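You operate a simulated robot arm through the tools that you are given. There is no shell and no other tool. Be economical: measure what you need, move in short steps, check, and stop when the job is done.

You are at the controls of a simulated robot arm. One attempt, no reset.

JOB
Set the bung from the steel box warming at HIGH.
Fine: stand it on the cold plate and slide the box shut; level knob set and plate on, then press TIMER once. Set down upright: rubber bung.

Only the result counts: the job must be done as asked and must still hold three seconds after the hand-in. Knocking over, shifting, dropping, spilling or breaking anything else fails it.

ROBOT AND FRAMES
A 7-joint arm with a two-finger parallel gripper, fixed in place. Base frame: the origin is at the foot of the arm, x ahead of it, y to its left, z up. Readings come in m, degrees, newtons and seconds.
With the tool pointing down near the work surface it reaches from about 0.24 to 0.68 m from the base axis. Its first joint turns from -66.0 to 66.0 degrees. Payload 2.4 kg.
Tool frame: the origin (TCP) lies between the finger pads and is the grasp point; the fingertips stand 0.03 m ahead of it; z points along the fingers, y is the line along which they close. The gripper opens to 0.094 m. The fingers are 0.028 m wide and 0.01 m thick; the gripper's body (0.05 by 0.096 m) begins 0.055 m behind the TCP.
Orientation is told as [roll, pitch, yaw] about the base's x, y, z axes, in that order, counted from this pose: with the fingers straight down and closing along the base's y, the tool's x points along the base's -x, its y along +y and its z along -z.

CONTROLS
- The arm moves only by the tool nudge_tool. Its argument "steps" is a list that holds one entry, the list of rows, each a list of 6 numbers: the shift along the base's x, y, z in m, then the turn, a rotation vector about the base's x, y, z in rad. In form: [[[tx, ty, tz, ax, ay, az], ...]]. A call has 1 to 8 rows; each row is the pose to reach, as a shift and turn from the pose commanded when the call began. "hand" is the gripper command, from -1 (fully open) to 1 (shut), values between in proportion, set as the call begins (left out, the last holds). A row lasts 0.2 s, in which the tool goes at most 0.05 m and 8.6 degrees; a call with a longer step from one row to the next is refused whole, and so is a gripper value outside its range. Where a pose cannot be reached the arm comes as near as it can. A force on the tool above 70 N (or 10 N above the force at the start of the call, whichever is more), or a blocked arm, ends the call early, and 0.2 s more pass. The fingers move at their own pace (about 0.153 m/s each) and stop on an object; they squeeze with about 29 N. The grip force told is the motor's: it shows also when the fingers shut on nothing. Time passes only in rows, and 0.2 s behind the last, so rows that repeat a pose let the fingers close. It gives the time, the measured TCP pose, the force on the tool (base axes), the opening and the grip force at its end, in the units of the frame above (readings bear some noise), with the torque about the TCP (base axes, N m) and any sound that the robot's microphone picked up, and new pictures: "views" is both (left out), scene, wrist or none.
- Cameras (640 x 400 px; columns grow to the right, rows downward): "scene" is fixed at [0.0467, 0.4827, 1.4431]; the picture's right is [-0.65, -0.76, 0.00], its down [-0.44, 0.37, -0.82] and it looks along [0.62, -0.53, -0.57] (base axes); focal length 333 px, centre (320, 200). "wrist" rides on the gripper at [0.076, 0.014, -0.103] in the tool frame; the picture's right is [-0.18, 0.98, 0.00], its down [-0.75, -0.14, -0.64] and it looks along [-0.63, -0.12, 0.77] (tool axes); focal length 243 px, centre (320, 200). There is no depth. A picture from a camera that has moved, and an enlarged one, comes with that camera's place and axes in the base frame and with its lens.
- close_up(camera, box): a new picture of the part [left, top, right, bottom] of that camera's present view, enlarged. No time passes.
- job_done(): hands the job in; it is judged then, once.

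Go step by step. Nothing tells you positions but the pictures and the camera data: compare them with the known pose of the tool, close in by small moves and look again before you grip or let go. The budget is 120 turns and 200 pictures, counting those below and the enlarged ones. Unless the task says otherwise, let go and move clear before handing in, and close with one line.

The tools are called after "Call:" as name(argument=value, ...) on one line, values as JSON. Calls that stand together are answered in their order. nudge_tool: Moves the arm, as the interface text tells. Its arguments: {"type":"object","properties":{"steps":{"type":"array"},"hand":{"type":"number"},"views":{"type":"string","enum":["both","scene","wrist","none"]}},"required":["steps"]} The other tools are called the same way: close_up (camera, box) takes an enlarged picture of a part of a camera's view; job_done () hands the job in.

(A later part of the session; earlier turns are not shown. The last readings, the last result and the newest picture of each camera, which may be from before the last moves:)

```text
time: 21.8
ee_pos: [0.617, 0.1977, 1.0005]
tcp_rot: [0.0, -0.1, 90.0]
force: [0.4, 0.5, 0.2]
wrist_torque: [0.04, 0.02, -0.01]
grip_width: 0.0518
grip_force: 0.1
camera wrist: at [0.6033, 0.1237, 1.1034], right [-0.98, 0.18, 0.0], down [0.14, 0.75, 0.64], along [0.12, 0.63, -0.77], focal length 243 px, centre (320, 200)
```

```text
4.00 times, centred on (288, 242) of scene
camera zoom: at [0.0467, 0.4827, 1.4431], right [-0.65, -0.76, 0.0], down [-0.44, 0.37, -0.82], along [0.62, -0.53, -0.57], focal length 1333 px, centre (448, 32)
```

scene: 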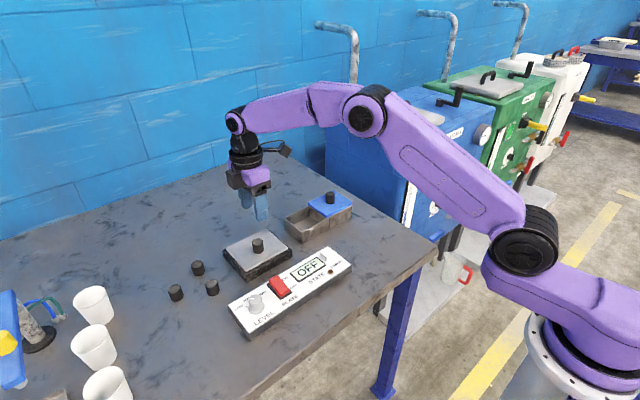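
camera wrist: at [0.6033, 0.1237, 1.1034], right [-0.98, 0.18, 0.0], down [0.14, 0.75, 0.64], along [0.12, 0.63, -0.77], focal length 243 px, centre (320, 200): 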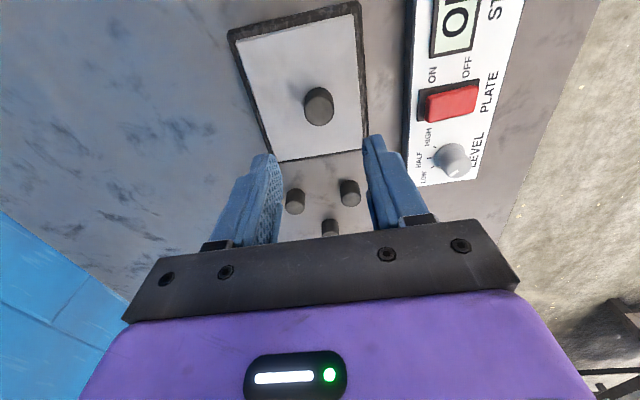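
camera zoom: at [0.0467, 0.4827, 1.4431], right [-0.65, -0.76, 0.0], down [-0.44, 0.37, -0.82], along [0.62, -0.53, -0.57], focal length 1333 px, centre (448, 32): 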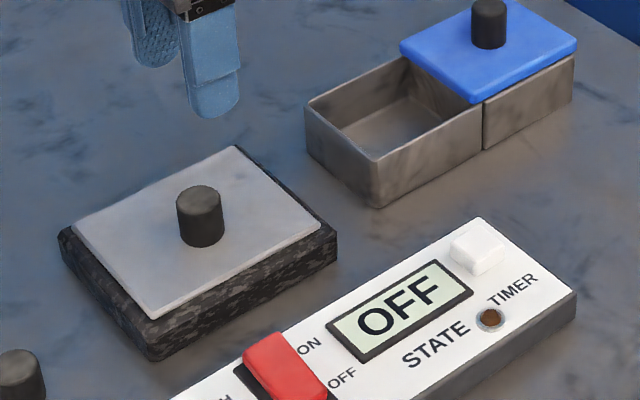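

The bung stands upright on the plate. Next I'll move back over the lid knob at about (0.631, -0.055) to shut the box.

Call:
nudge_tool(steps=[[[0.003, -0.045, 0, 0, 0, 0], [0.006, -0.09, 0, 0, 0, 0], [0.009, -0.135, 0, 0, 0, 0], [0.012, -0.18, -0.01, 0, 0, 0], [0.014, -0.22, -0.02, 0, 0, 0], [0.014, -0.253, -0.03, 0, 0, 0], [0.014, -0.253, -0.03, 0, 0, 0]]])

Call:
close_up(camera="wrist", box=[220, 60, 420, 185])

```text
time: 23.4
ee_pos: [0.6313, -0.0549, 0.9696]
tcp_rot: [0.0, 0.0, 90.1]
force: [-0.3, -0.2, 0.1]
wrist_torque: [-0.01, 0.02, -0.02]
grip_width: 0.0515
grip_force: 0.0
camera wrist: at [0.6176, -0.1311, 1.0723], right [-0.98, 0.18, 0.0], down [0.14, 0.75, 0.64], along [0.12, 0.63, -0.77], focal length 243 px, centre (320, 200)
```

scene: 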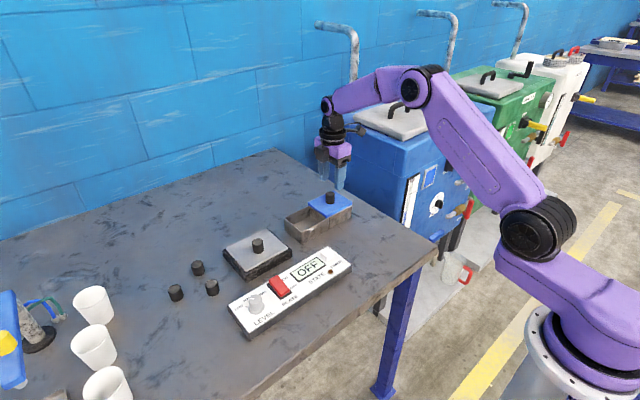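
wrist: 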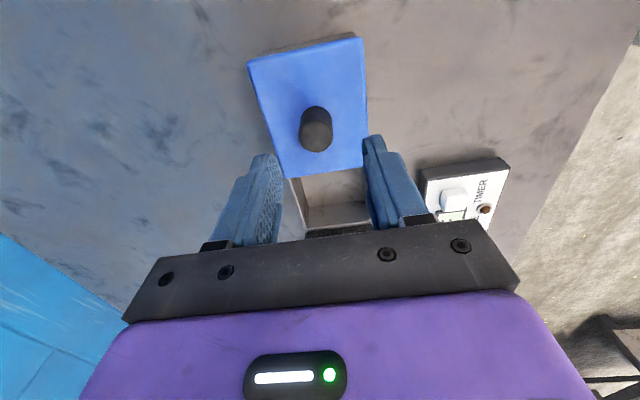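

```text
3.20 times, centred on (320, 122) of wrist
camera zoom: at [0.6176, -0.1311, 1.0723], right [-0.98, 0.18, 0.0], down [0.14, 0.75, 0.64], along [0.12, 0.63, -0.77], focal length 776 px, centre (320, 448)
```

zoom: 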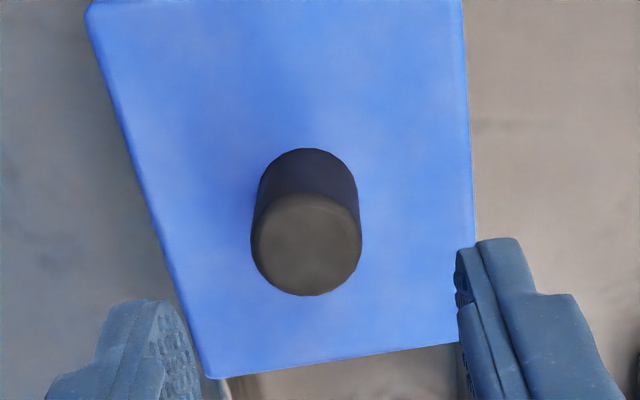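

The knob is at about (0.633, -0.057). I'll descend and grip it.

Call:
nudge_tool(steps=[[[0.0015, -0.002, -0.025, 0, 0, 0], [0.0015, -0.002, -0.052, 0, 0, 0], [0.0015, -0.002, -0.052, 0, 0, 0]]], views="none")

Call:
close_up(camera="wrist", box=[220, 80, 420, 205])

Call:
nudge_tool(steps=[[[0, 0, 0, 0, 0, 0], [0, 0, 0, 0, 0, 0], [0, 0, 0, 0, 0, 0]]], hand=1, views="none")

```text
time: 24.2
ee_pos: [0.6335, -0.0563, 0.9189]
tcp_rot: [0.0, 0.0, 90.1]
force: [-0.1, -0.4, 0.0]
wrist_torque: [0.02, 0.01, -0.01]
grip_width: 0.0516
grip_force: 0.1
```

```text
3.20 times, centred on (320, 142) of wrist
camera zoom: at [0.6188, -0.1315, 1.0208], right [-0.98, 0.18, 0.0], down [0.14, 0.75, 0.64], along [0.12, 0.63, -0.77], focal length 776 px, centre (320, 384)
```

zoom: 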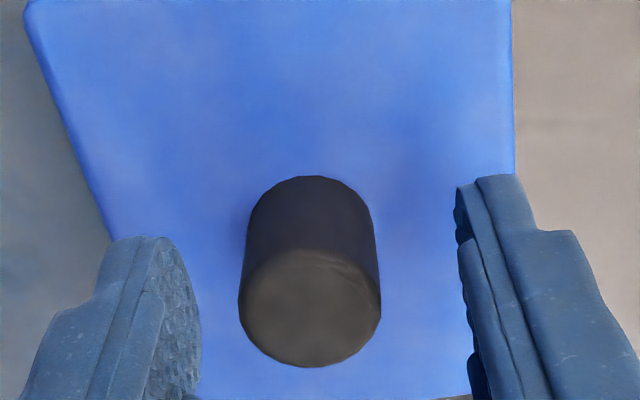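

```text
time: 25.0
ee_pos: [0.6353, -0.0563, 0.9192]
tcp_rot: [-0.4, 0.0, 90.0]
force: [23.6, -0.4, -9.7]
wrist_torque: [0.0, 0.11, -0.05]
grip_width: 0.0257
grip_force: 45.2
```

It is gripped. I'll ease x by 2 mm and slide toward +y.

Call:
nudge_tool(steps=[[[0.002, 0.008, 0, 0, 0, 0], [0.003, 0.02, 0, 0, 0, 0], [0.003, 0.032, 0, 0, 0, 0], [0.003, 0.044, 0, 0, 0, 0], [0.003, 0.056, 0, 0, 0, 0], [0.003, 0.068, 0, 0, 0, 0], [0.003, 0.078, 0, 0, 0, 0]]])

```text
time: 26.6
ee_pos: [0.6345, 0.0231, 0.9192]
tcp_rot: [0.3, -0.1, 90.2]
force: [-23.3, -0.4, 17.9]
wrist_torque: [-0.2, 0.03, -0.04]
grip_width: 0.0255
grip_force: 45.4
camera wrist: at [0.6216, -0.0525, 1.0211], right [-0.98, 0.18, 0.0], down [0.14, 0.75, 0.64], along [0.11, 0.63, -0.77], focal length 243 px, centre (320, 200)
```

scene: 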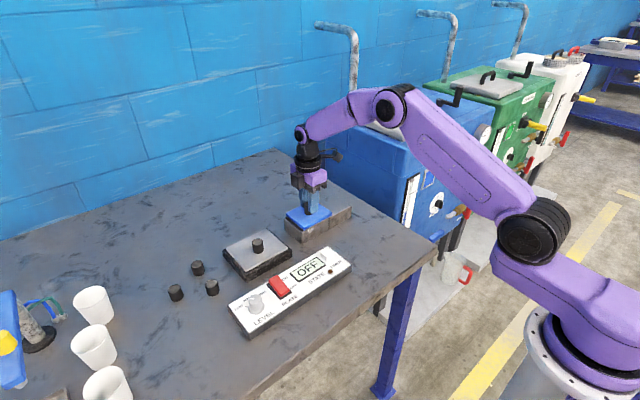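
wrist: 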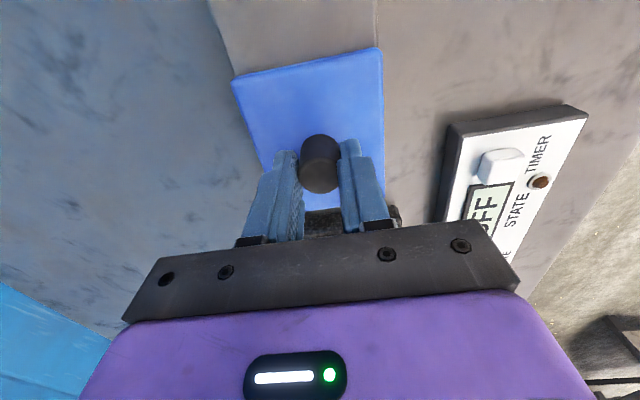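

About 12 mm remains, so I'll move on until the stop shows in the force.

Call:
nudge_tool(steps=[[[-0.002, 0.005, 0, 0, 0, 0], [-0.002, 0.01, 0, 0, 0, 0], [-0.002, 0.014, 0, 0, 0, 0], [-0.002, 0.017, 0, 0, 0, 0]]])

Call:
close_up(camera="scene", box=[264, 182, 360, 242])

```text
time: 27.6
ee_pos: [0.635, 0.0335, 0.9179]
tcp_rot: [0.1, 0.2, 89.8]
force: [-13.8, -17.2, 10.5]
wrist_torque: [0.61, -0.21, 0.14]
grip_width: 0.0255
grip_force: 45.0
camera wrist: at [0.6206, -0.0409, 1.0211], right [-0.98, 0.19, 0.0], down [0.15, 0.75, 0.64], along [0.12, 0.63, -0.77], focal length 243 px, centre (320, 200)
```

scene: 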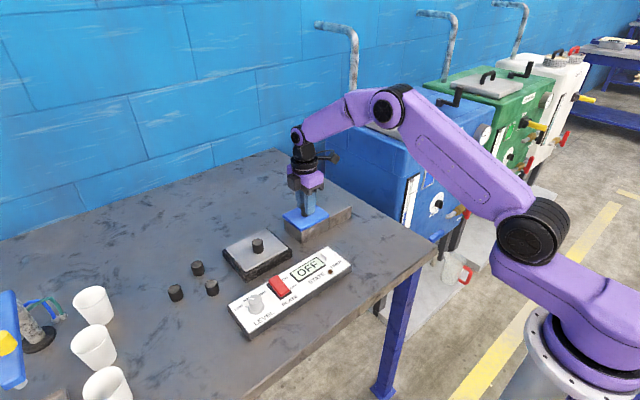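
wrist: 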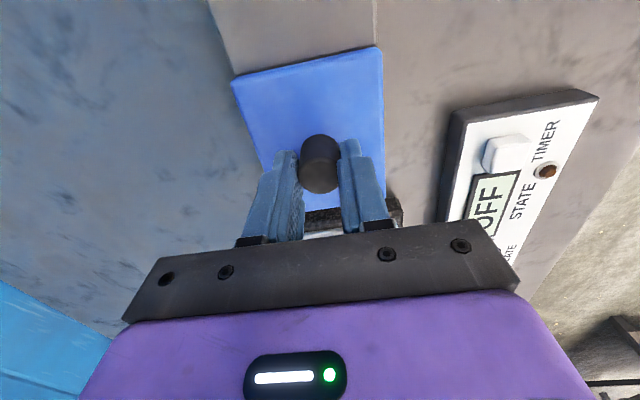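

```text
6.67 times, centred on (312, 212) of scene
camera zoom: at [0.0461, 0.4823, 1.4433], right [-0.65, -0.76, 0.0], down [-0.44, 0.37, -0.82], along [0.62, -0.53, -0.57], focal length 2222 px, centre (373, 120)
```

zoom: 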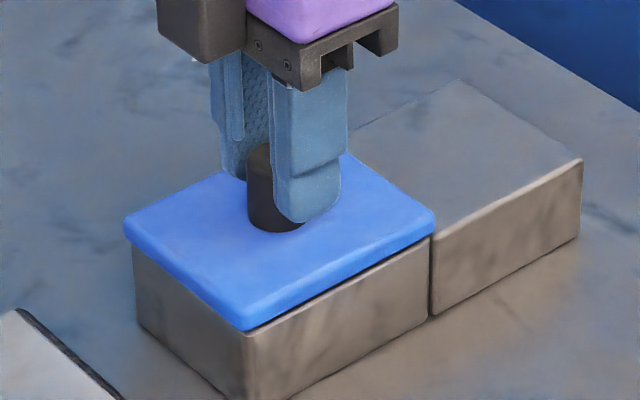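

The lid is back at its stop and the box is shut. I'll release, rise and move toward the panel to inspect the level knob.

Call:
nudge_tool(steps=[[[0, -0.003, 0, 0, 0, 0], [0, -0.004, 0, 0, 0, 0]]], views="none")

Call:
nudge_tool(steps=[[[0, 0, 0, 0, 0, 0], [0, 0, 0, 0, 0, 0], [0, 0, 0, 0, 0, 0], [0, 0, 0.04, 0, 0, 0], [0, 0, 0.08, 0, 0, 0], [-0.03, 0.02, 0.1, 0, 0, 0], [-0.06, 0.04, 0.11, 0, 0, 0]]], hand=-0.1, views="none")

Call:
nudge_tool(steps=[[[-0.03, 0.03, 0, 0, 0, 0], [-0.06, 0.06, 0, 0, 0, 0], [-0.09, 0.09, 0, 0, 0, 0], [-0.095, 0.13, 0, 0, 0, 0], [-0.095, 0.17, 0, 0, 0, 0], [-0.095, 0.17, 0, 0, 0, 0]]])

Call:
close_up(camera="scene", box=[264, 182, 360, 242])

```text
time: 28.2
ee_pos: [0.6347, 0.0338, 0.9182]
tcp_rot: [-0.1, 0.2, 90.1]
force: [-3.3, -12.1, 4.6]
wrist_torque: [-1.31, 0.53, -0.01]
grip_width: 0.0254
grip_force: 44.6
```

```text
time: 29.8
ee_pos: [0.5755, 0.0753, 1.0297]
tcp_rot: [0.0, -0.1, 90.0]
force: [-0.5, 0.1, -0.3]
wrist_torque: [0.0, -0.04, 0.01]
grip_width: 0.0516
grip_force: 0.1
```

```text
time: 31.2
ee_pos: [0.4793, 0.2461, 1.0291]
tcp_rot: [-0.1, 0.0, 90.0]
force: [-0.8, 0.0, 0.6]
wrist_torque: [-0.01, -0.05, 0.02]
grip_width: 0.0514
grip_force: 0.1
camera wrist: at [0.4656, 0.1705, 1.1313], right [-0.98, 0.18, 0.0], down [0.14, 0.75, 0.64], along [0.12, 0.63, -0.77], focal length 243 px, centre (320, 200)
```

scene: 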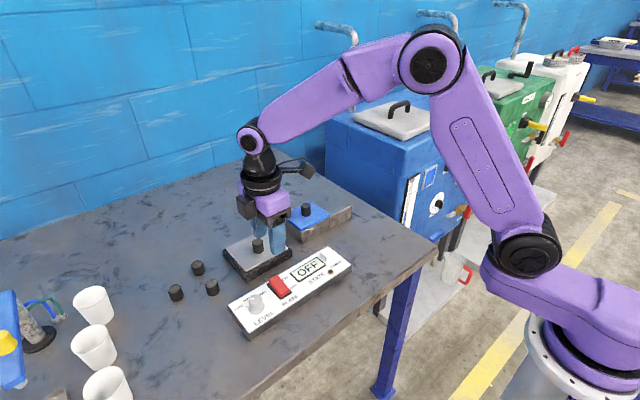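
wrist: 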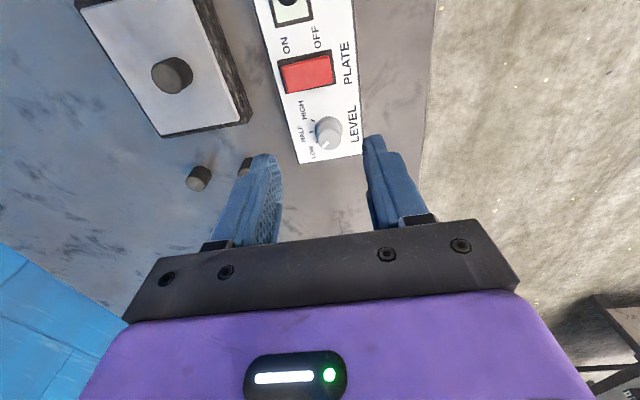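

```text
6.67 times, centred on (312, 212) of scene
camera zoom: at [0.0467, 0.4828, 1.4431], right [-0.65, -0.76, 0.0], down [-0.44, 0.37, -0.82], along [0.62, -0.53, -0.57], focal length 2222 px, centre (373, 120)
```

zoom: 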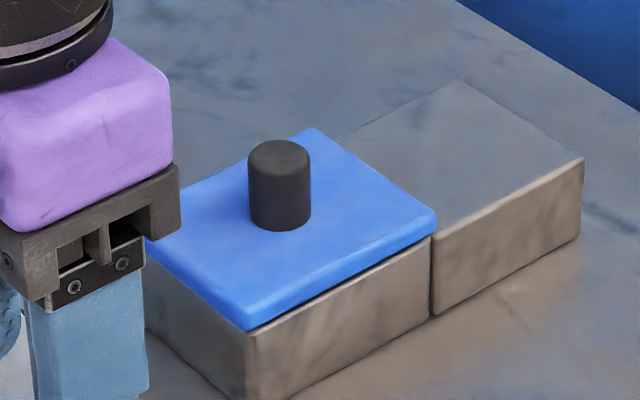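

Call:
close_up(camera="wrist", box=[250, 20, 410, 170])

Call:
close_up(camera="scene", box=[222, 262, 318, 342])

```text
2.67 times, centred on (330, 95) of wrist
camera zoom: at [0.4656, 0.1705, 1.1313], right [-0.98, 0.18, 0.0], down [0.14, 0.75, 0.64], along [0.12, 0.63, -0.77], focal length 647 px, centre (293, 480)
```

zoom: 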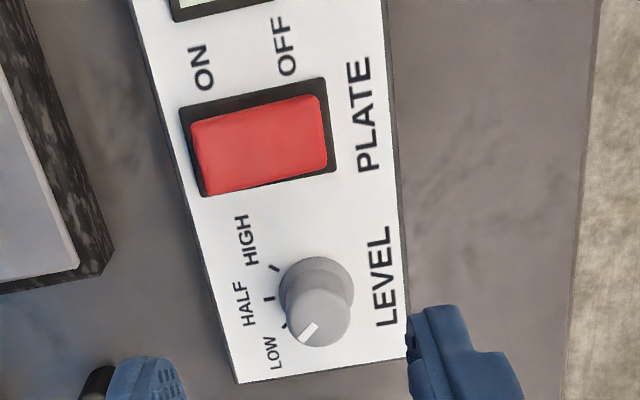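

```text
5.00 times, centred on (270, 302) of scene
camera zoom: at [0.0467, 0.4828, 1.4431], right [-0.65, -0.76, 0.0], down [-0.44, 0.37, -0.82], along [0.62, -0.53, -0.57], focal length 1666 px, centre (570, -310)
```

zoom: 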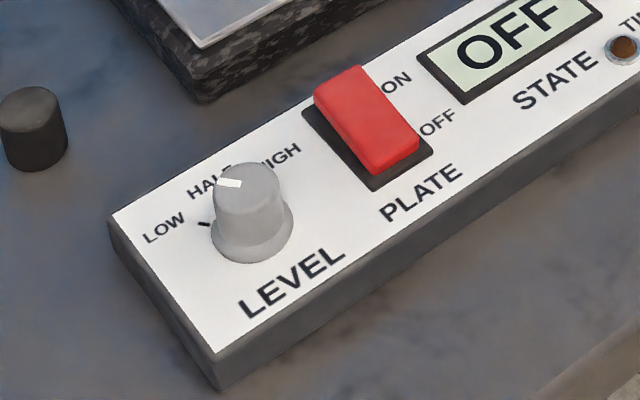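

The pointer sits at LOW (+x,+y side), and HIGH is about 90° clockwise seen from above. The level knob is near (0.480, 0.290), so I'll move above it at this yaw.

Call:
nudge_tool(steps=[[[0, 0.022, -0.04, 0, 0, 0], [0.001, 0.044, -0.08, 0, 0, 0], [0.001, 0.044, -0.1, 0, 0, 0], [0.001, 0.044, -0.1, 0, 0, 0]]])

Call:
close_up(camera="wrist", box=[220, 60, 420, 185])

Call:
close_up(camera="scene", box=[212, 262, 308, 342])

```text
time: 32.2
ee_pos: [0.4831, 0.2894, 0.9262]
tcp_rot: [-0.1, 0.0, 90.1]
force: [0.2, -0.2, -0.3]
wrist_torque: [0.0, 0.0, 0.02]
grip_width: 0.0516
grip_force: 0.0
camera wrist: at [0.4681, 0.2139, 1.0293], right [-0.98, 0.18, 0.0], down [0.14, 0.75, 0.64], along [0.12, 0.63, -0.77], focal length 243 px, centre (320, 200)
```

scene: 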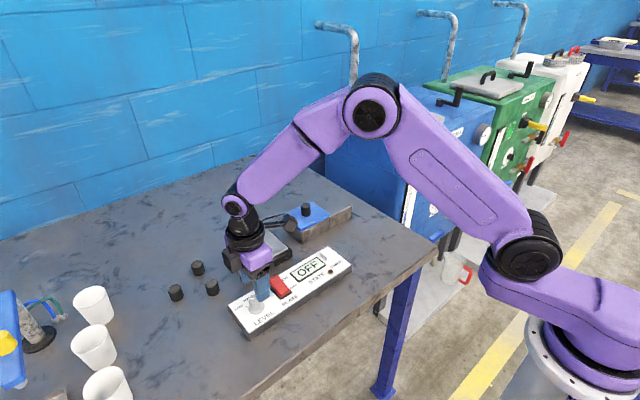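
wrist: 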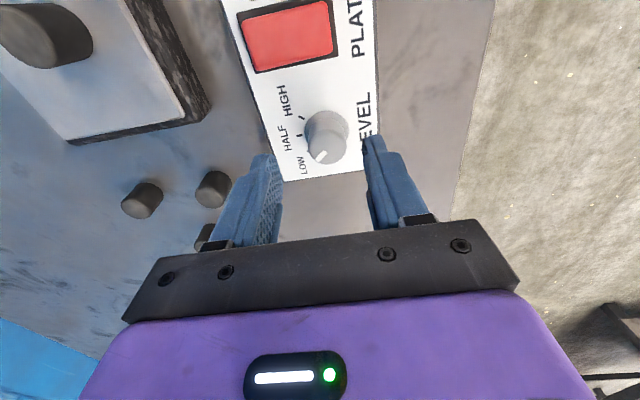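

```text
3.20 times, centred on (320, 122) of wrist
camera zoom: at [0.4681, 0.2139, 1.0293], right [-0.98, 0.18, 0.0], down [0.14, 0.75, 0.64], along [0.12, 0.63, -0.77], focal length 776 px, centre (320, 448)
```

zoom: 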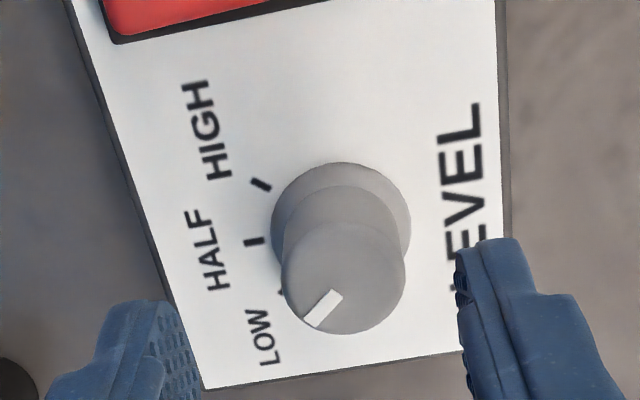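

```text
5.00 times, centred on (260, 302) of scene
camera zoom: at [0.0467, 0.4827, 1.4431], right [-0.65, -0.76, 0.0], down [-0.44, 0.37, -0.82], along [0.62, -0.53, -0.57], focal length 1666 px, centre (620, -310)
```

zoom: 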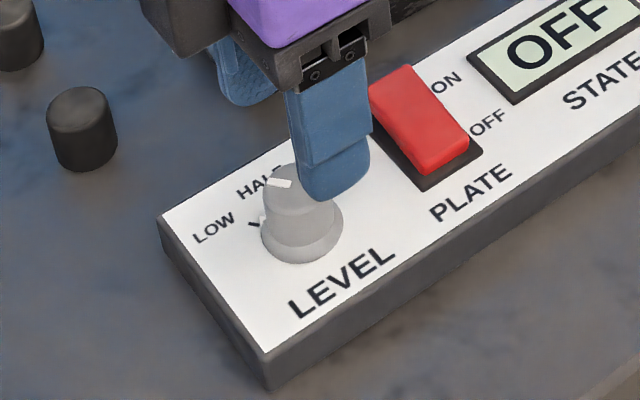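

The knob centre is at about (0.478, 0.2927) with its top near z 0.877. I'll align and descend around it.

Call:
nudge_tool(steps=[[[-0.005, 0.003, -0.005, 0, 0, 0], [-0.005, 0.003, -0.022, 0, 0, 0], [-0.005, 0.003, -0.036, 0, 0, 0], [-0.005, 0.003, -0.036, 0, 0, 0]]])

Call:
close_up(camera="wrist", box=[220, 80, 420, 205])

Call:
close_up(camera="scene", box=[212, 262, 308, 342])

```text
time: 33.2
ee_pos: [0.4757, 0.2919, 0.8927]
tcp_rot: [0.0, -0.1, 90.0]
force: [-0.1, -0.5, 0.2]
wrist_torque: [0.04, 0.01, 0.03]
grip_width: 0.0516
grip_force: 0.0
camera wrist: at [0.4615, 0.2172, 0.9951], right [-0.98, 0.18, 0.0], down [0.14, 0.75, 0.64], along [0.12, 0.63, -0.77], focal length 243 px, centre (320, 200)
```

scene: 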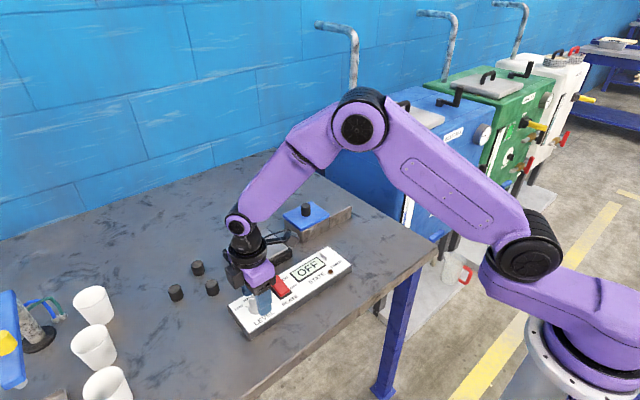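
wrist: 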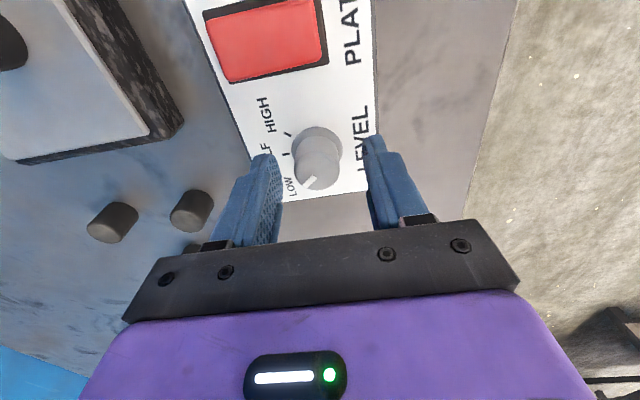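

```text
3.20 times, centred on (320, 142) of wrist
camera zoom: at [0.4615, 0.2172, 0.9951], right [-0.98, 0.18, 0.0], down [0.14, 0.75, 0.64], along [0.12, 0.63, -0.77], focal length 776 px, centre (320, 384)
```

zoom: 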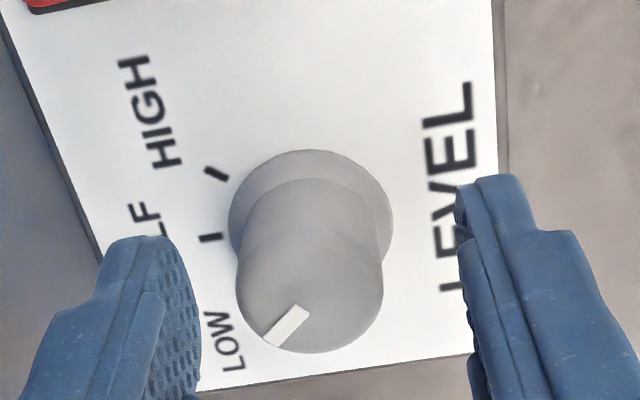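

```text
5.00 times, centred on (260, 302) of scene
camera zoom: at [0.0467, 0.4827, 1.4431], right [-0.65, -0.76, 0.0], down [-0.44, 0.37, -0.82], along [0.62, -0.53, -0.57], focal length 1666 px, centre (620, -310)
```

zoom: 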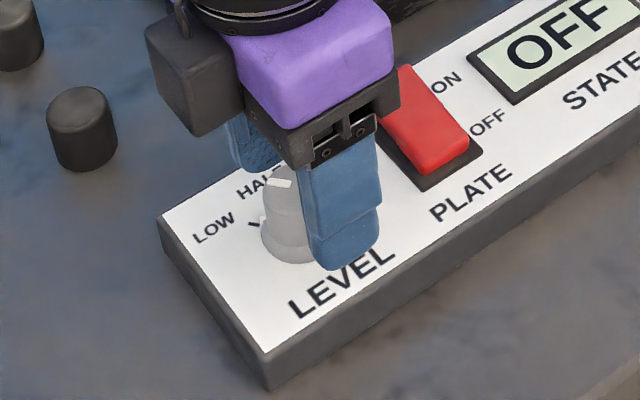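

It is centred within about 1 mm, so I'll close on the knob.

Call:
nudge_tool(steps=[[[0.001, -0.0005, -0.002, 0, 0, 0], [0.001, -0.0005, -0.002, 0, 0, 0], [0.001, -0.0005, -0.002, 0, 0, 0]]], hand=1, views="none")

```text
time: 34.0
ee_pos: [0.478, 0.2932, 0.8927]
tcp_rot: [-0.3, -0.3, 90.0]
force: [4.0, -0.4, 28.5]
wrist_torque: [-0.19, 0.04, -0.04]
grip_width: 0.0275
grip_force: 45.2
```

The knob is held at 27.5 mm with some upward reaction. I'll ease up 3 mm and turn clockwise (negative z).

Call:
nudge_tool(steps=[[[0, 0, 0.003, 0, 0, 0], [0, 0, 0.003, 0, 0, -0.13], [0, 0, 0.003, 0, 0, -0.26], [0, 0, 0.003, 0, 0, -0.39], [0, 0, 0.003, 0, 0, -0.52], [0, 0, 0.003, 0, 0, -0.65], [0, 0, 0.003, 0, 0, -0.785], [0, 0, 0.003, 0, 0, -0.785]]])

Call:
close_up(camera="wrist", box=[220, 80, 420, 205])

```text
time: 35.8
ee_pos: [0.476, 0.2933, 0.8915]
tcp_rot: [0.0, 0.1, 45.0]
force: [4.6, 12.6, -22.3]
wrist_torque: [0.52, -0.53, 0.01]
grip_width: 0.0275
grip_force: 45.1
camera wrist: at [0.4125, 0.2502, 0.9952], right [-0.57, 0.82, 0.0], down [0.63, 0.43, 0.64], along [0.53, 0.36, -0.77], focal length 243 px, centre (320, 200)
```

scene: 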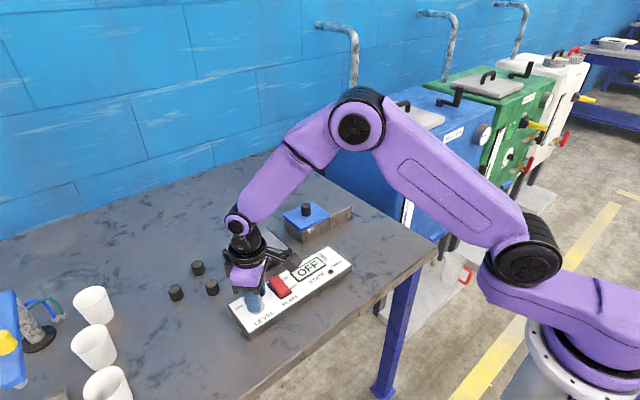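
wrist: 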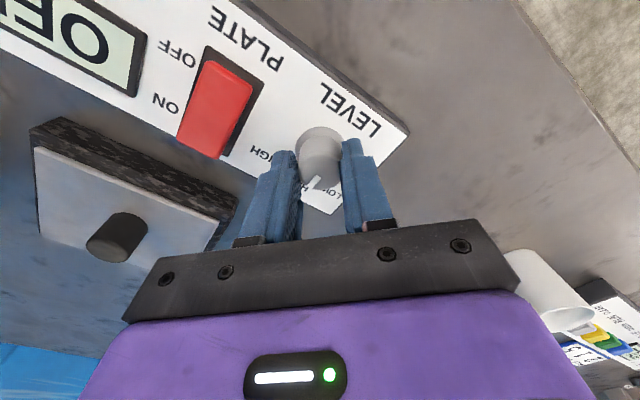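

```text
3.20 times, centred on (320, 142) of wrist
camera zoom: at [0.4125, 0.2502, 0.9952], right [-0.57, 0.82, 0.0], down [0.63, 0.43, 0.64], along [0.53, 0.36, -0.77], focal length 776 px, centre (320, 384)
```

zoom: 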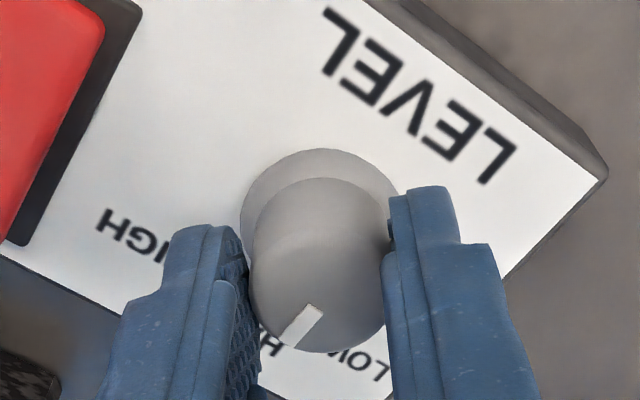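

The knob turns with the hand and now points at HALF. I'll ease z back 2 mm and turn another 45°.

Call:
nudge_tool(steps=[[[0, 0, -0.002, 0, 0, 0], [0, 0, -0.002, 0, 0, -0.13], [0, 0, -0.002, 0, 0, -0.26], [0, 0, -0.002, 0, 0, -0.39], [0, 0, -0.002, 0, 0, -0.52], [0, 0, -0.002, 0, 0, -0.65], [0, 0, -0.002, 0, 0, -0.785], [0, 0, -0.002, 0, 0, -0.785]]])

Call:
close_up(camera="wrist", box=[220, 80, 420, 205])

```text
time: 37.6
ee_pos: [0.4763, 0.2958, 0.8926]
tcp_rot: [0.1, -0.2, 0.3]
force: [-10.8, 19.9, 13.4]
wrist_torque: [0.39, -0.38, 0.52]
grip_width: 0.0275
grip_force: 45.2
camera wrist: at [0.3994, 0.3094, 0.9939], right [0.18, 0.98, 0.0], down [0.75, -0.14, 0.64], along [0.63, -0.11, -0.76], focal length 243 px, centre (320, 200)
```

scene: 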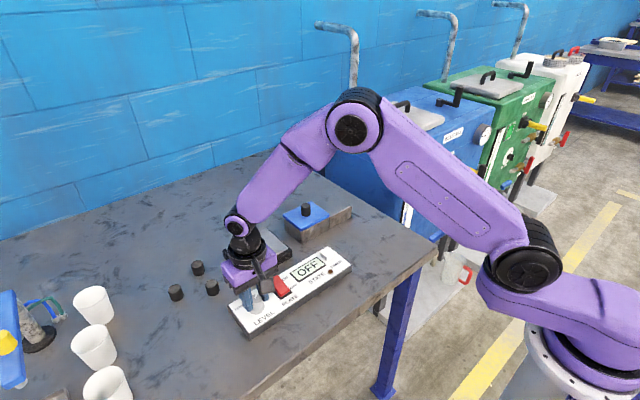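
wrist: 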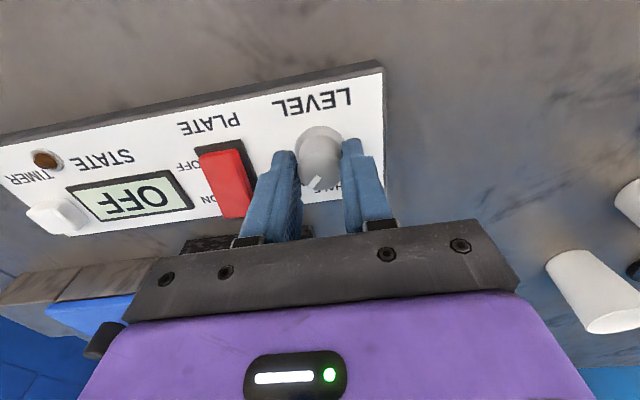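

```text
3.20 times, centred on (320, 142) of wrist
camera zoom: at [0.3994, 0.3094, 0.9939], right [0.18, 0.98, 0.0], down [0.75, -0.14, 0.64], along [0.63, -0.11, -0.76], focal length 776 px, centre (320, 384)
```

zoom: 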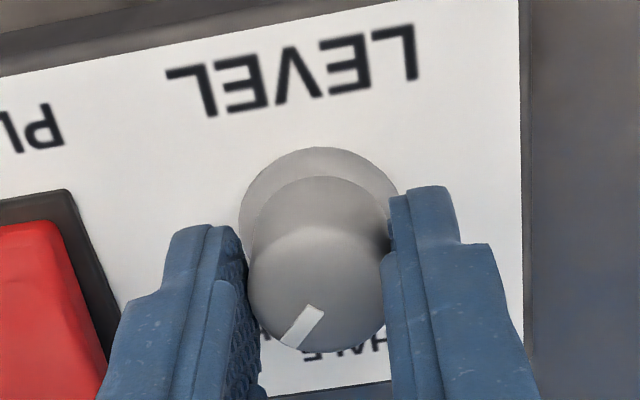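

The pointer is at HIGH and the torque suggests the end stop. I'll open a little, rise and check.

Call:
nudge_tool(steps=[[[0, 0, 0, 0, 0, 0], [0, 0, 0, 0, 0, 0], [0, 0, 0, 0, 0, 0], [0, 0, 0.03, 0, 0, 0], [0, 0, 0.07, 0, 0, 0], [-0.02, -0.02, 0.1, 0, 0, 0], [-0.03, -0.03, 0.1, 0, 0, 0]]], hand=0.1)

Call:
close_up(camera="wrist", box=[220, 40, 420, 165])

Call:
close_up(camera="scene", box=[222, 242, 350, 342])

```text
time: 39.2
ee_pos: [0.4477, 0.261, 0.9919]
tcp_rot: [0.1, 0.0, 0.0]
force: [-0.7, 0.1, 0.2]
wrist_torque: [0.02, -0.02, 0.02]
grip_width: 0.0421
grip_force: 0.0
camera wrist: at [0.3716, 0.2762, 1.0943], right [0.18, 0.98, 0.0], down [0.75, -0.14, 0.64], along [0.63, -0.12, -0.77], focal length 243 px, centre (320, 200)
```

scene: 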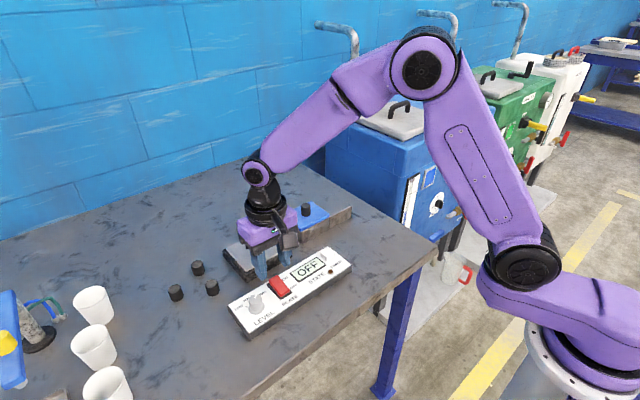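
wrist: 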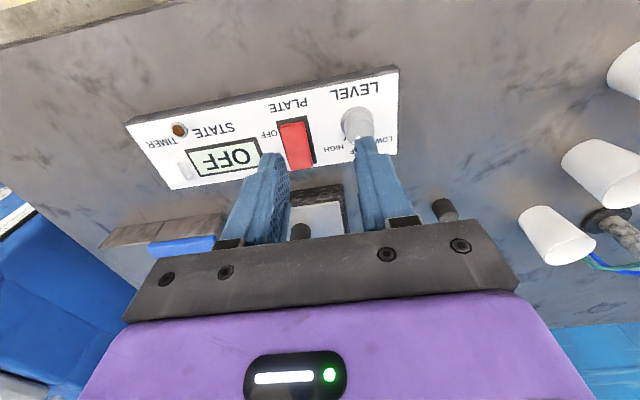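

```text
3.20 times, centred on (320, 102) of wrist
camera zoom: at [0.3716, 0.2762, 1.0943], right [0.18, 0.98, 0.0], down [0.75, -0.14, 0.64], along [0.63, -0.12, -0.77], focal length 776 px, centre (320, 512)
```

zoom: 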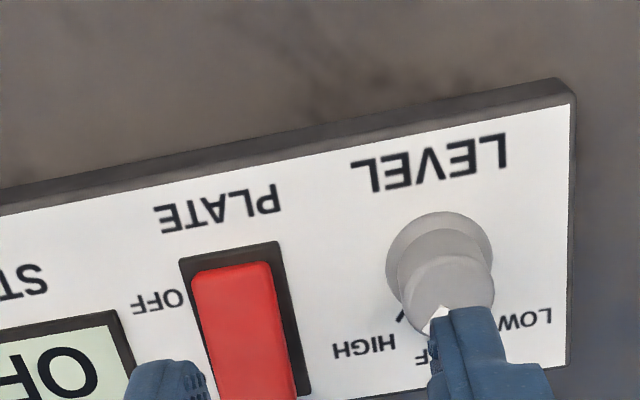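

```text
4.00 times, centred on (286, 292) of scene
camera zoom: at [0.0467, 0.4827, 1.4432], right [-0.65, -0.76, 0.0], down [-0.44, 0.37, -0.82], along [0.62, -0.53, -0.57], focal length 1333 px, centre (456, -168)
```

zoom: 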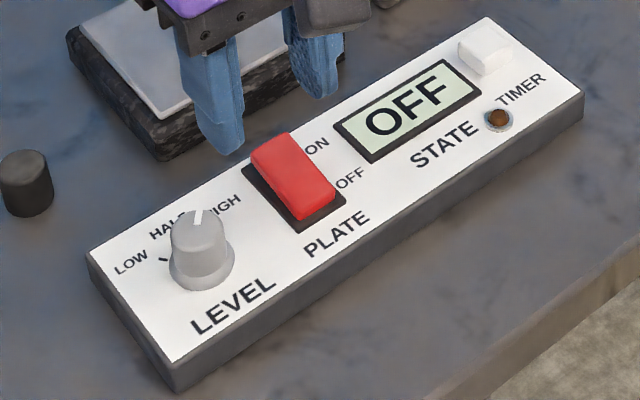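

The level points at HIGH. The plate switch spans about x 0.462–0.517 and y 0.211–0.243, with ON at the +x end. I'll close the fingers and move above that end.

Call:
nudge_tool(steps=[[[0.03, -0.015, -0.01, 0, 0, 0], [0.061, -0.034, -0.03, 0, 0, 0], [0.061, -0.034, -0.05, 0, 0, 0], [0.061, -0.034, -0.05, 0, 0, 0]]], hand=1)

Call:
close_up(camera="wrist", box=[220, 60, 460, 210])

Call:
close_up(camera="scene", box=[222, 242, 350, 342])

```text
time: 40.2
ee_pos: [0.5065, 0.2279, 0.94]
tcp_rot: [0.0, 0.0, 0.0]
force: [-0.4, 0.3, -0.9]
wrist_torque: [0.03, 0.01, 0.0]
grip_width: 0.0
grip_force: 28.8
camera wrist: at [0.4313, 0.2433, 1.0429], right [0.18, 0.98, 0.0], down [0.75, -0.14, 0.64], along [0.63, -0.12, -0.77], focal length 243 px, centre (320, 200)
```

scene: 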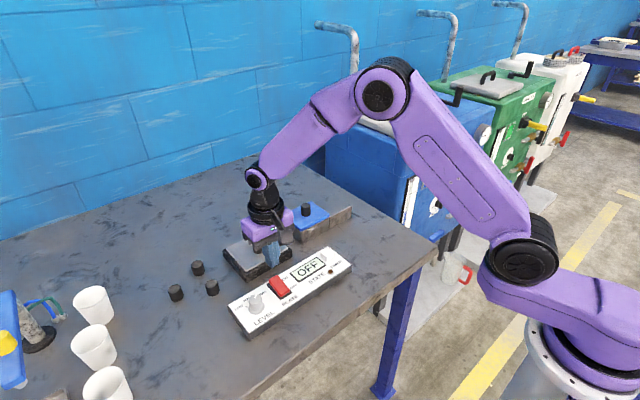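
wrist: 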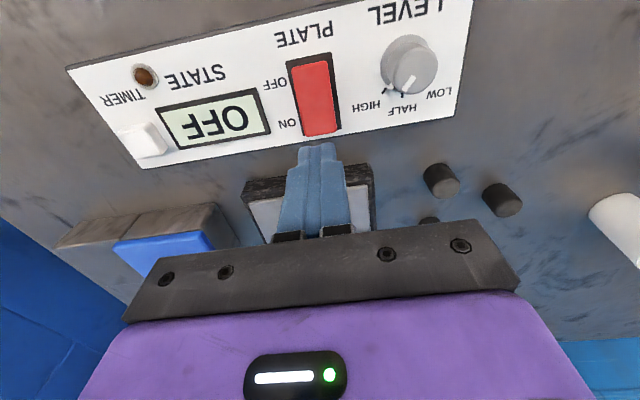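

```text
2.67 times, centred on (340, 135) of wrist
camera zoom: at [0.4313, 0.2433, 1.0429], right [0.18, 0.98, 0.0], down [0.75, -0.14, 0.64], along [0.63, -0.12, -0.77], focal length 647 px, centre (267, 373)
```

zoom: 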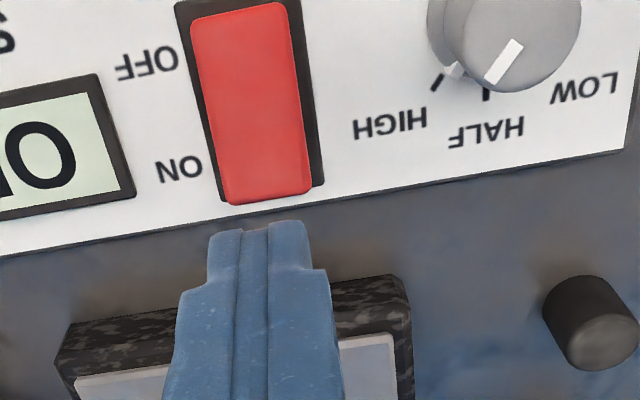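

```text
4.00 times, centred on (286, 292) of scene
camera zoom: at [0.0467, 0.4827, 1.4431], right [-0.65, -0.76, 0.0], down [-0.44, 0.37, -0.82], along [0.62, -0.53, -0.57], focal length 1333 px, centre (456, -168)
```

zoom: 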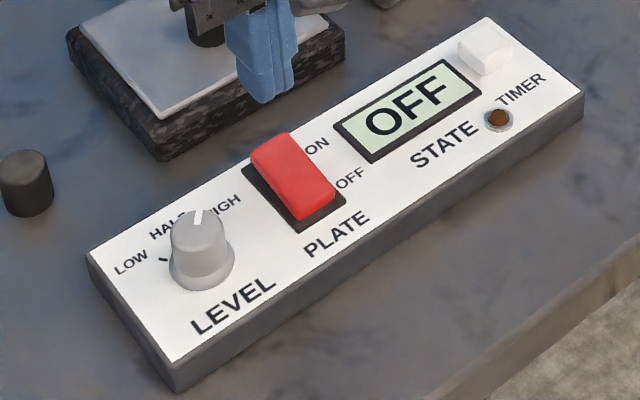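

The fingertips are aligned over the ON end. I'll go down until contact and press.

Call:
nudge_tool(steps=[[[0.001, 0.001, -0.02, 0, 0, 0], [0.001, 0.001, -0.036, 0, 0, 0], [0.001, 0.001, -0.042, 0, 0, 0], [0.001, 0.001, -0.045, 0, 0, 0]]], views="scene")

Call:
close_up(camera="scene", box=[222, 242, 350, 342])

```text
time: 41.2
ee_pos: [0.5107, 0.2284, 0.8953]
tcp_rot: [0.0, 0.0, 0.2]
force: [-0.2, 0.2, 0.0]
wrist_torque: [0.0, 0.0, 0.04]
grip_width: 0.0
grip_force: 29.1
```

scene: 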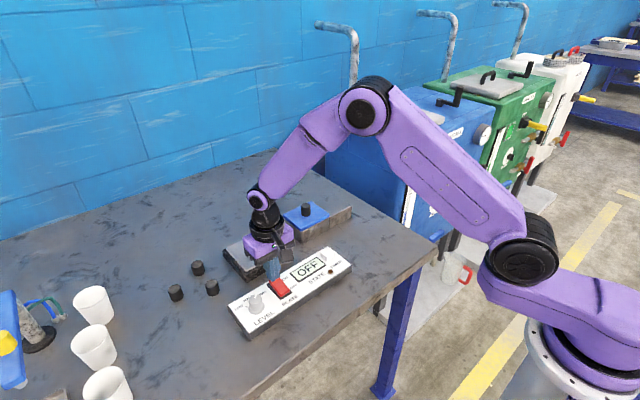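

```text
4.00 times, centred on (286, 292) of scene
camera zoom: at [0.0467, 0.4827, 1.4431], right [-0.65, -0.76, 0.0], down [-0.44, 0.37, -0.82], along [0.62, -0.53, -0.57], focal length 1333 px, centre (456, -168)
```

zoom: 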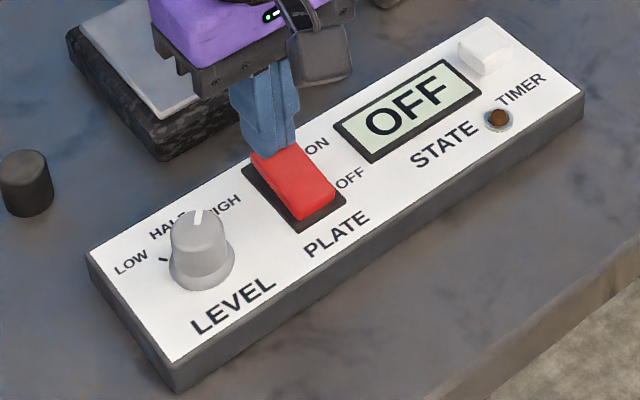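

There is no contact yet. I'll shift 4 mm back and continue down.

Call:
nudge_tool(steps=[[[-0.004, 0.001, 0, 0, 0, 0], [-0.004, 0.001, -0.002, 0, 0, 0], [-0.004, 0.001, -0.004, 0, 0, 0]]], views="none")

Call:
nudge_tool(steps=[[[0, 0, -0.002, 0, 0, 0], [0, 0, -0.004, 0, 0, 0]]], views="scene")

Call:
close_up(camera="scene", box=[222, 242, 350, 342])

```text
time: 42.0
ee_pos: [0.5056, 0.2302, 0.8917]
tcp_rot: [0.0, 0.0, 0.1]
force: [0.2, -0.2, -0.5]
wrist_torque: [-0.03, -0.04, -0.04]
grip_width: 0.0001
grip_force: 28.6
```

```text
time: 42.6
ee_pos: [0.5048, 0.2299, 0.8915]
tcp_rot: [0.1, -0.3, 0.0]
force: [-0.8, -4.8, 36.7]
wrist_torque: [-0.16, 0.55, 0.26]
grip_width: 0.0
grip_force: 29.1
```

scene: 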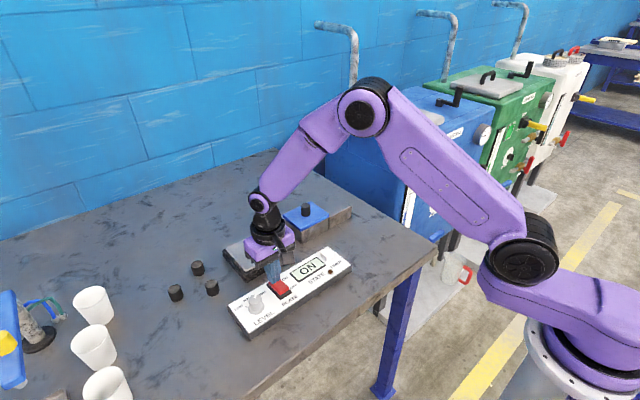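

```text
4.00 times, centred on (286, 292) of scene
camera zoom: at [0.0461, 0.4823, 1.4433], right [-0.65, -0.76, 0.0], down [-0.44, 0.37, -0.82], along [0.62, -0.53, -0.57], focal length 1333 px, centre (456, -168)
```

zoom: 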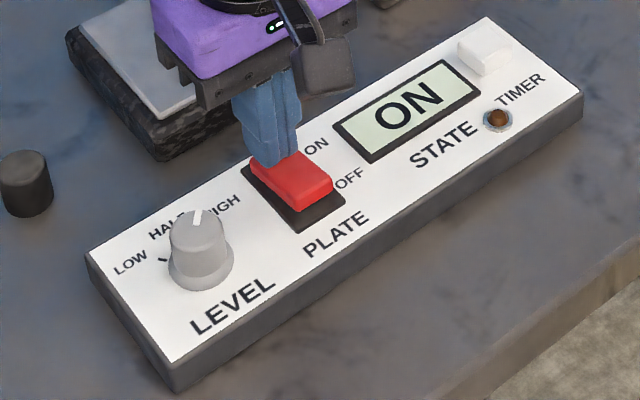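

The display reads ON. I'll rise and move over the white TIMER button near (0.494, 0.078).

Call:
nudge_tool(steps=[[[0, 0, 0.03, 0, 0, 0], [0, 0, 0.06, 0, 0, 0], [-0.002, -0.04, 0.06, 0, 0, 0], [-0.004, -0.08, 0.06, 0, 0, 0], [-0.006, -0.12, 0.06, 0, 0, 0], [-0.008, -0.145, 0.06, 0, 0, 0], [-0.008, -0.145, 0.06, 0, 0, 0]]])

Call:
close_up(camera="wrist", box=[220, 60, 420, 185])

Call:
close_up(camera="scene", box=[222, 222, 350, 342])

```text
time: 44.2
ee_pos: [0.4964, 0.0849, 0.9493]
tcp_rot: [-0.1, 0.1, 0.1]
force: [0.1, 0.2, 0.3]
wrist_torque: [0.0, -0.01, -0.01]
grip_width: 0.0002
grip_force: 28.8
camera wrist: at [0.4205, 0.0997, 1.0518], right [0.18, 0.98, 0.0], down [0.75, -0.14, 0.64], along [0.63, -0.12, -0.77], focal length 243 px, centre (320, 200)
```

scene: 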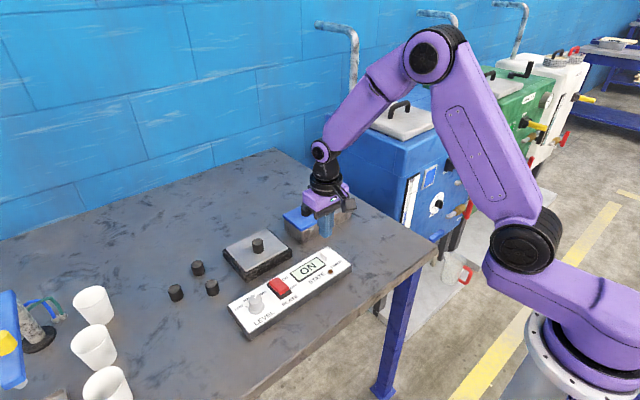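
wrist: 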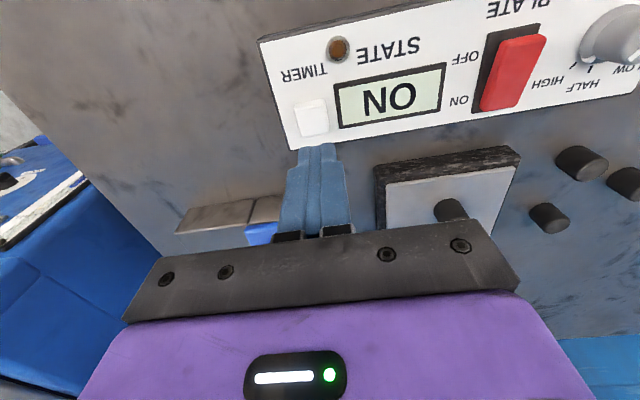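

```text
3.20 times, centred on (320, 122) of wrist
camera zoom: at [0.4205, 0.0997, 1.0518], right [0.18, 0.98, 0.0], down [0.75, -0.14, 0.64], along [0.63, -0.12, -0.77], focal length 776 px, centre (320, 448)
```

zoom: 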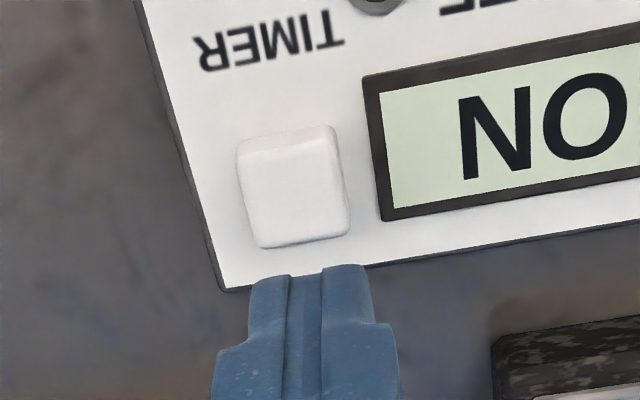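

```text
3.33 times, centred on (286, 282) of scene
camera zoom: at [0.0467, 0.4827, 1.4431], right [-0.65, -0.76, 0.0], down [-0.44, 0.37, -0.82], along [0.62, -0.53, -0.57], focal length 1111 px, centre (433, -73)
```

zoom: 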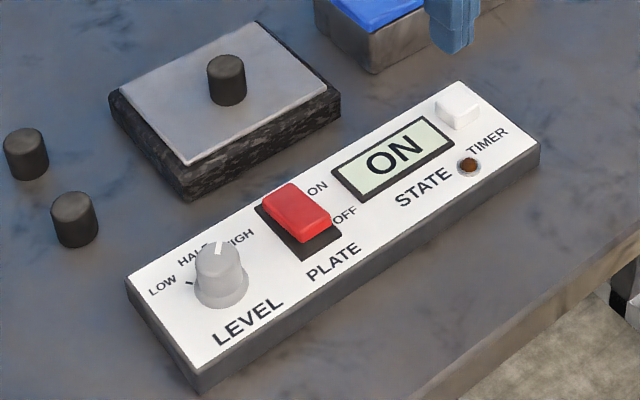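

The TIMER button is at about (0.492, 0.079). I'll align and descend to just above it.

Call:
nudge_tool(steps=[[[-0.004, -0.0055, -0.02, 0, 0, 0], [-0.004, -0.0055, -0.04, 0, 0, 0], [-0.004, -0.0055, -0.048, 0, 0, 0], [-0.004, -0.0055, -0.048, 0, 0, 0]]])

Call:
close_up(camera="scene", box=[290, 232, 370, 292])

```text
time: 45.2
ee_pos: [0.4938, 0.0794, 0.8999]
tcp_rot: [-0.1, 0.0, 0.0]
force: [0.7, -0.2, 0.8]
wrist_torque: [0.02, 0.01, 0.01]
grip_width: 0.0
grip_force: 28.9
camera wrist: at [0.4173, 0.0949, 1.0024], right [0.18, 0.98, 0.0], down [0.75, -0.14, 0.64], along [0.63, -0.12, -0.77], focal length 243 px, centre (320, 200)
```

scene: 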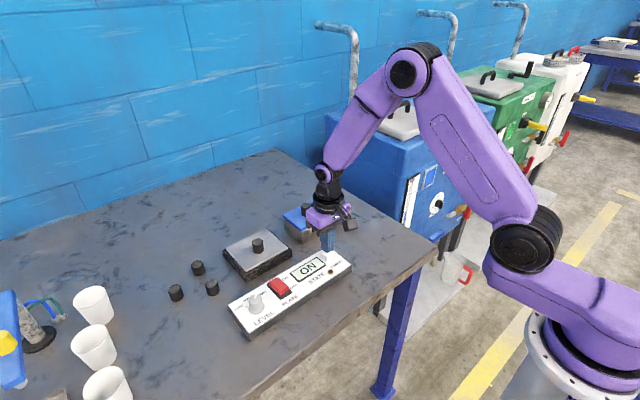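
wrist: 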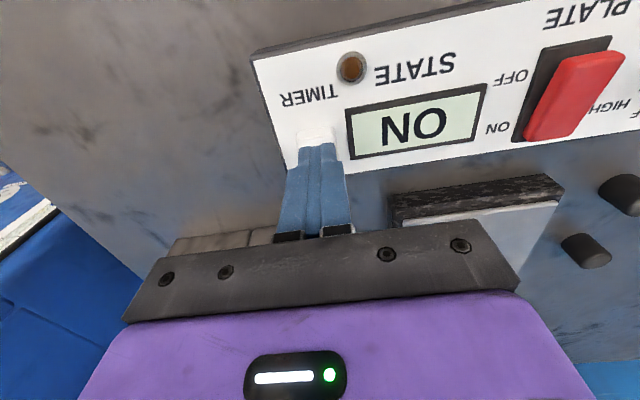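

```text
6.67 times, centred on (330, 262) of scene
camera zoom: at [0.0467, 0.4827, 1.4431], right [-0.65, -0.76, 0.0], down [-0.44, 0.37, -0.82], along [0.62, -0.53, -0.57], focal length 2222 px, centre (253, -213)
```

zoom: 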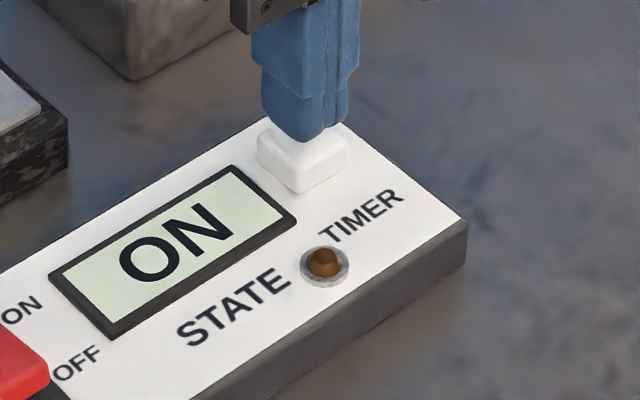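

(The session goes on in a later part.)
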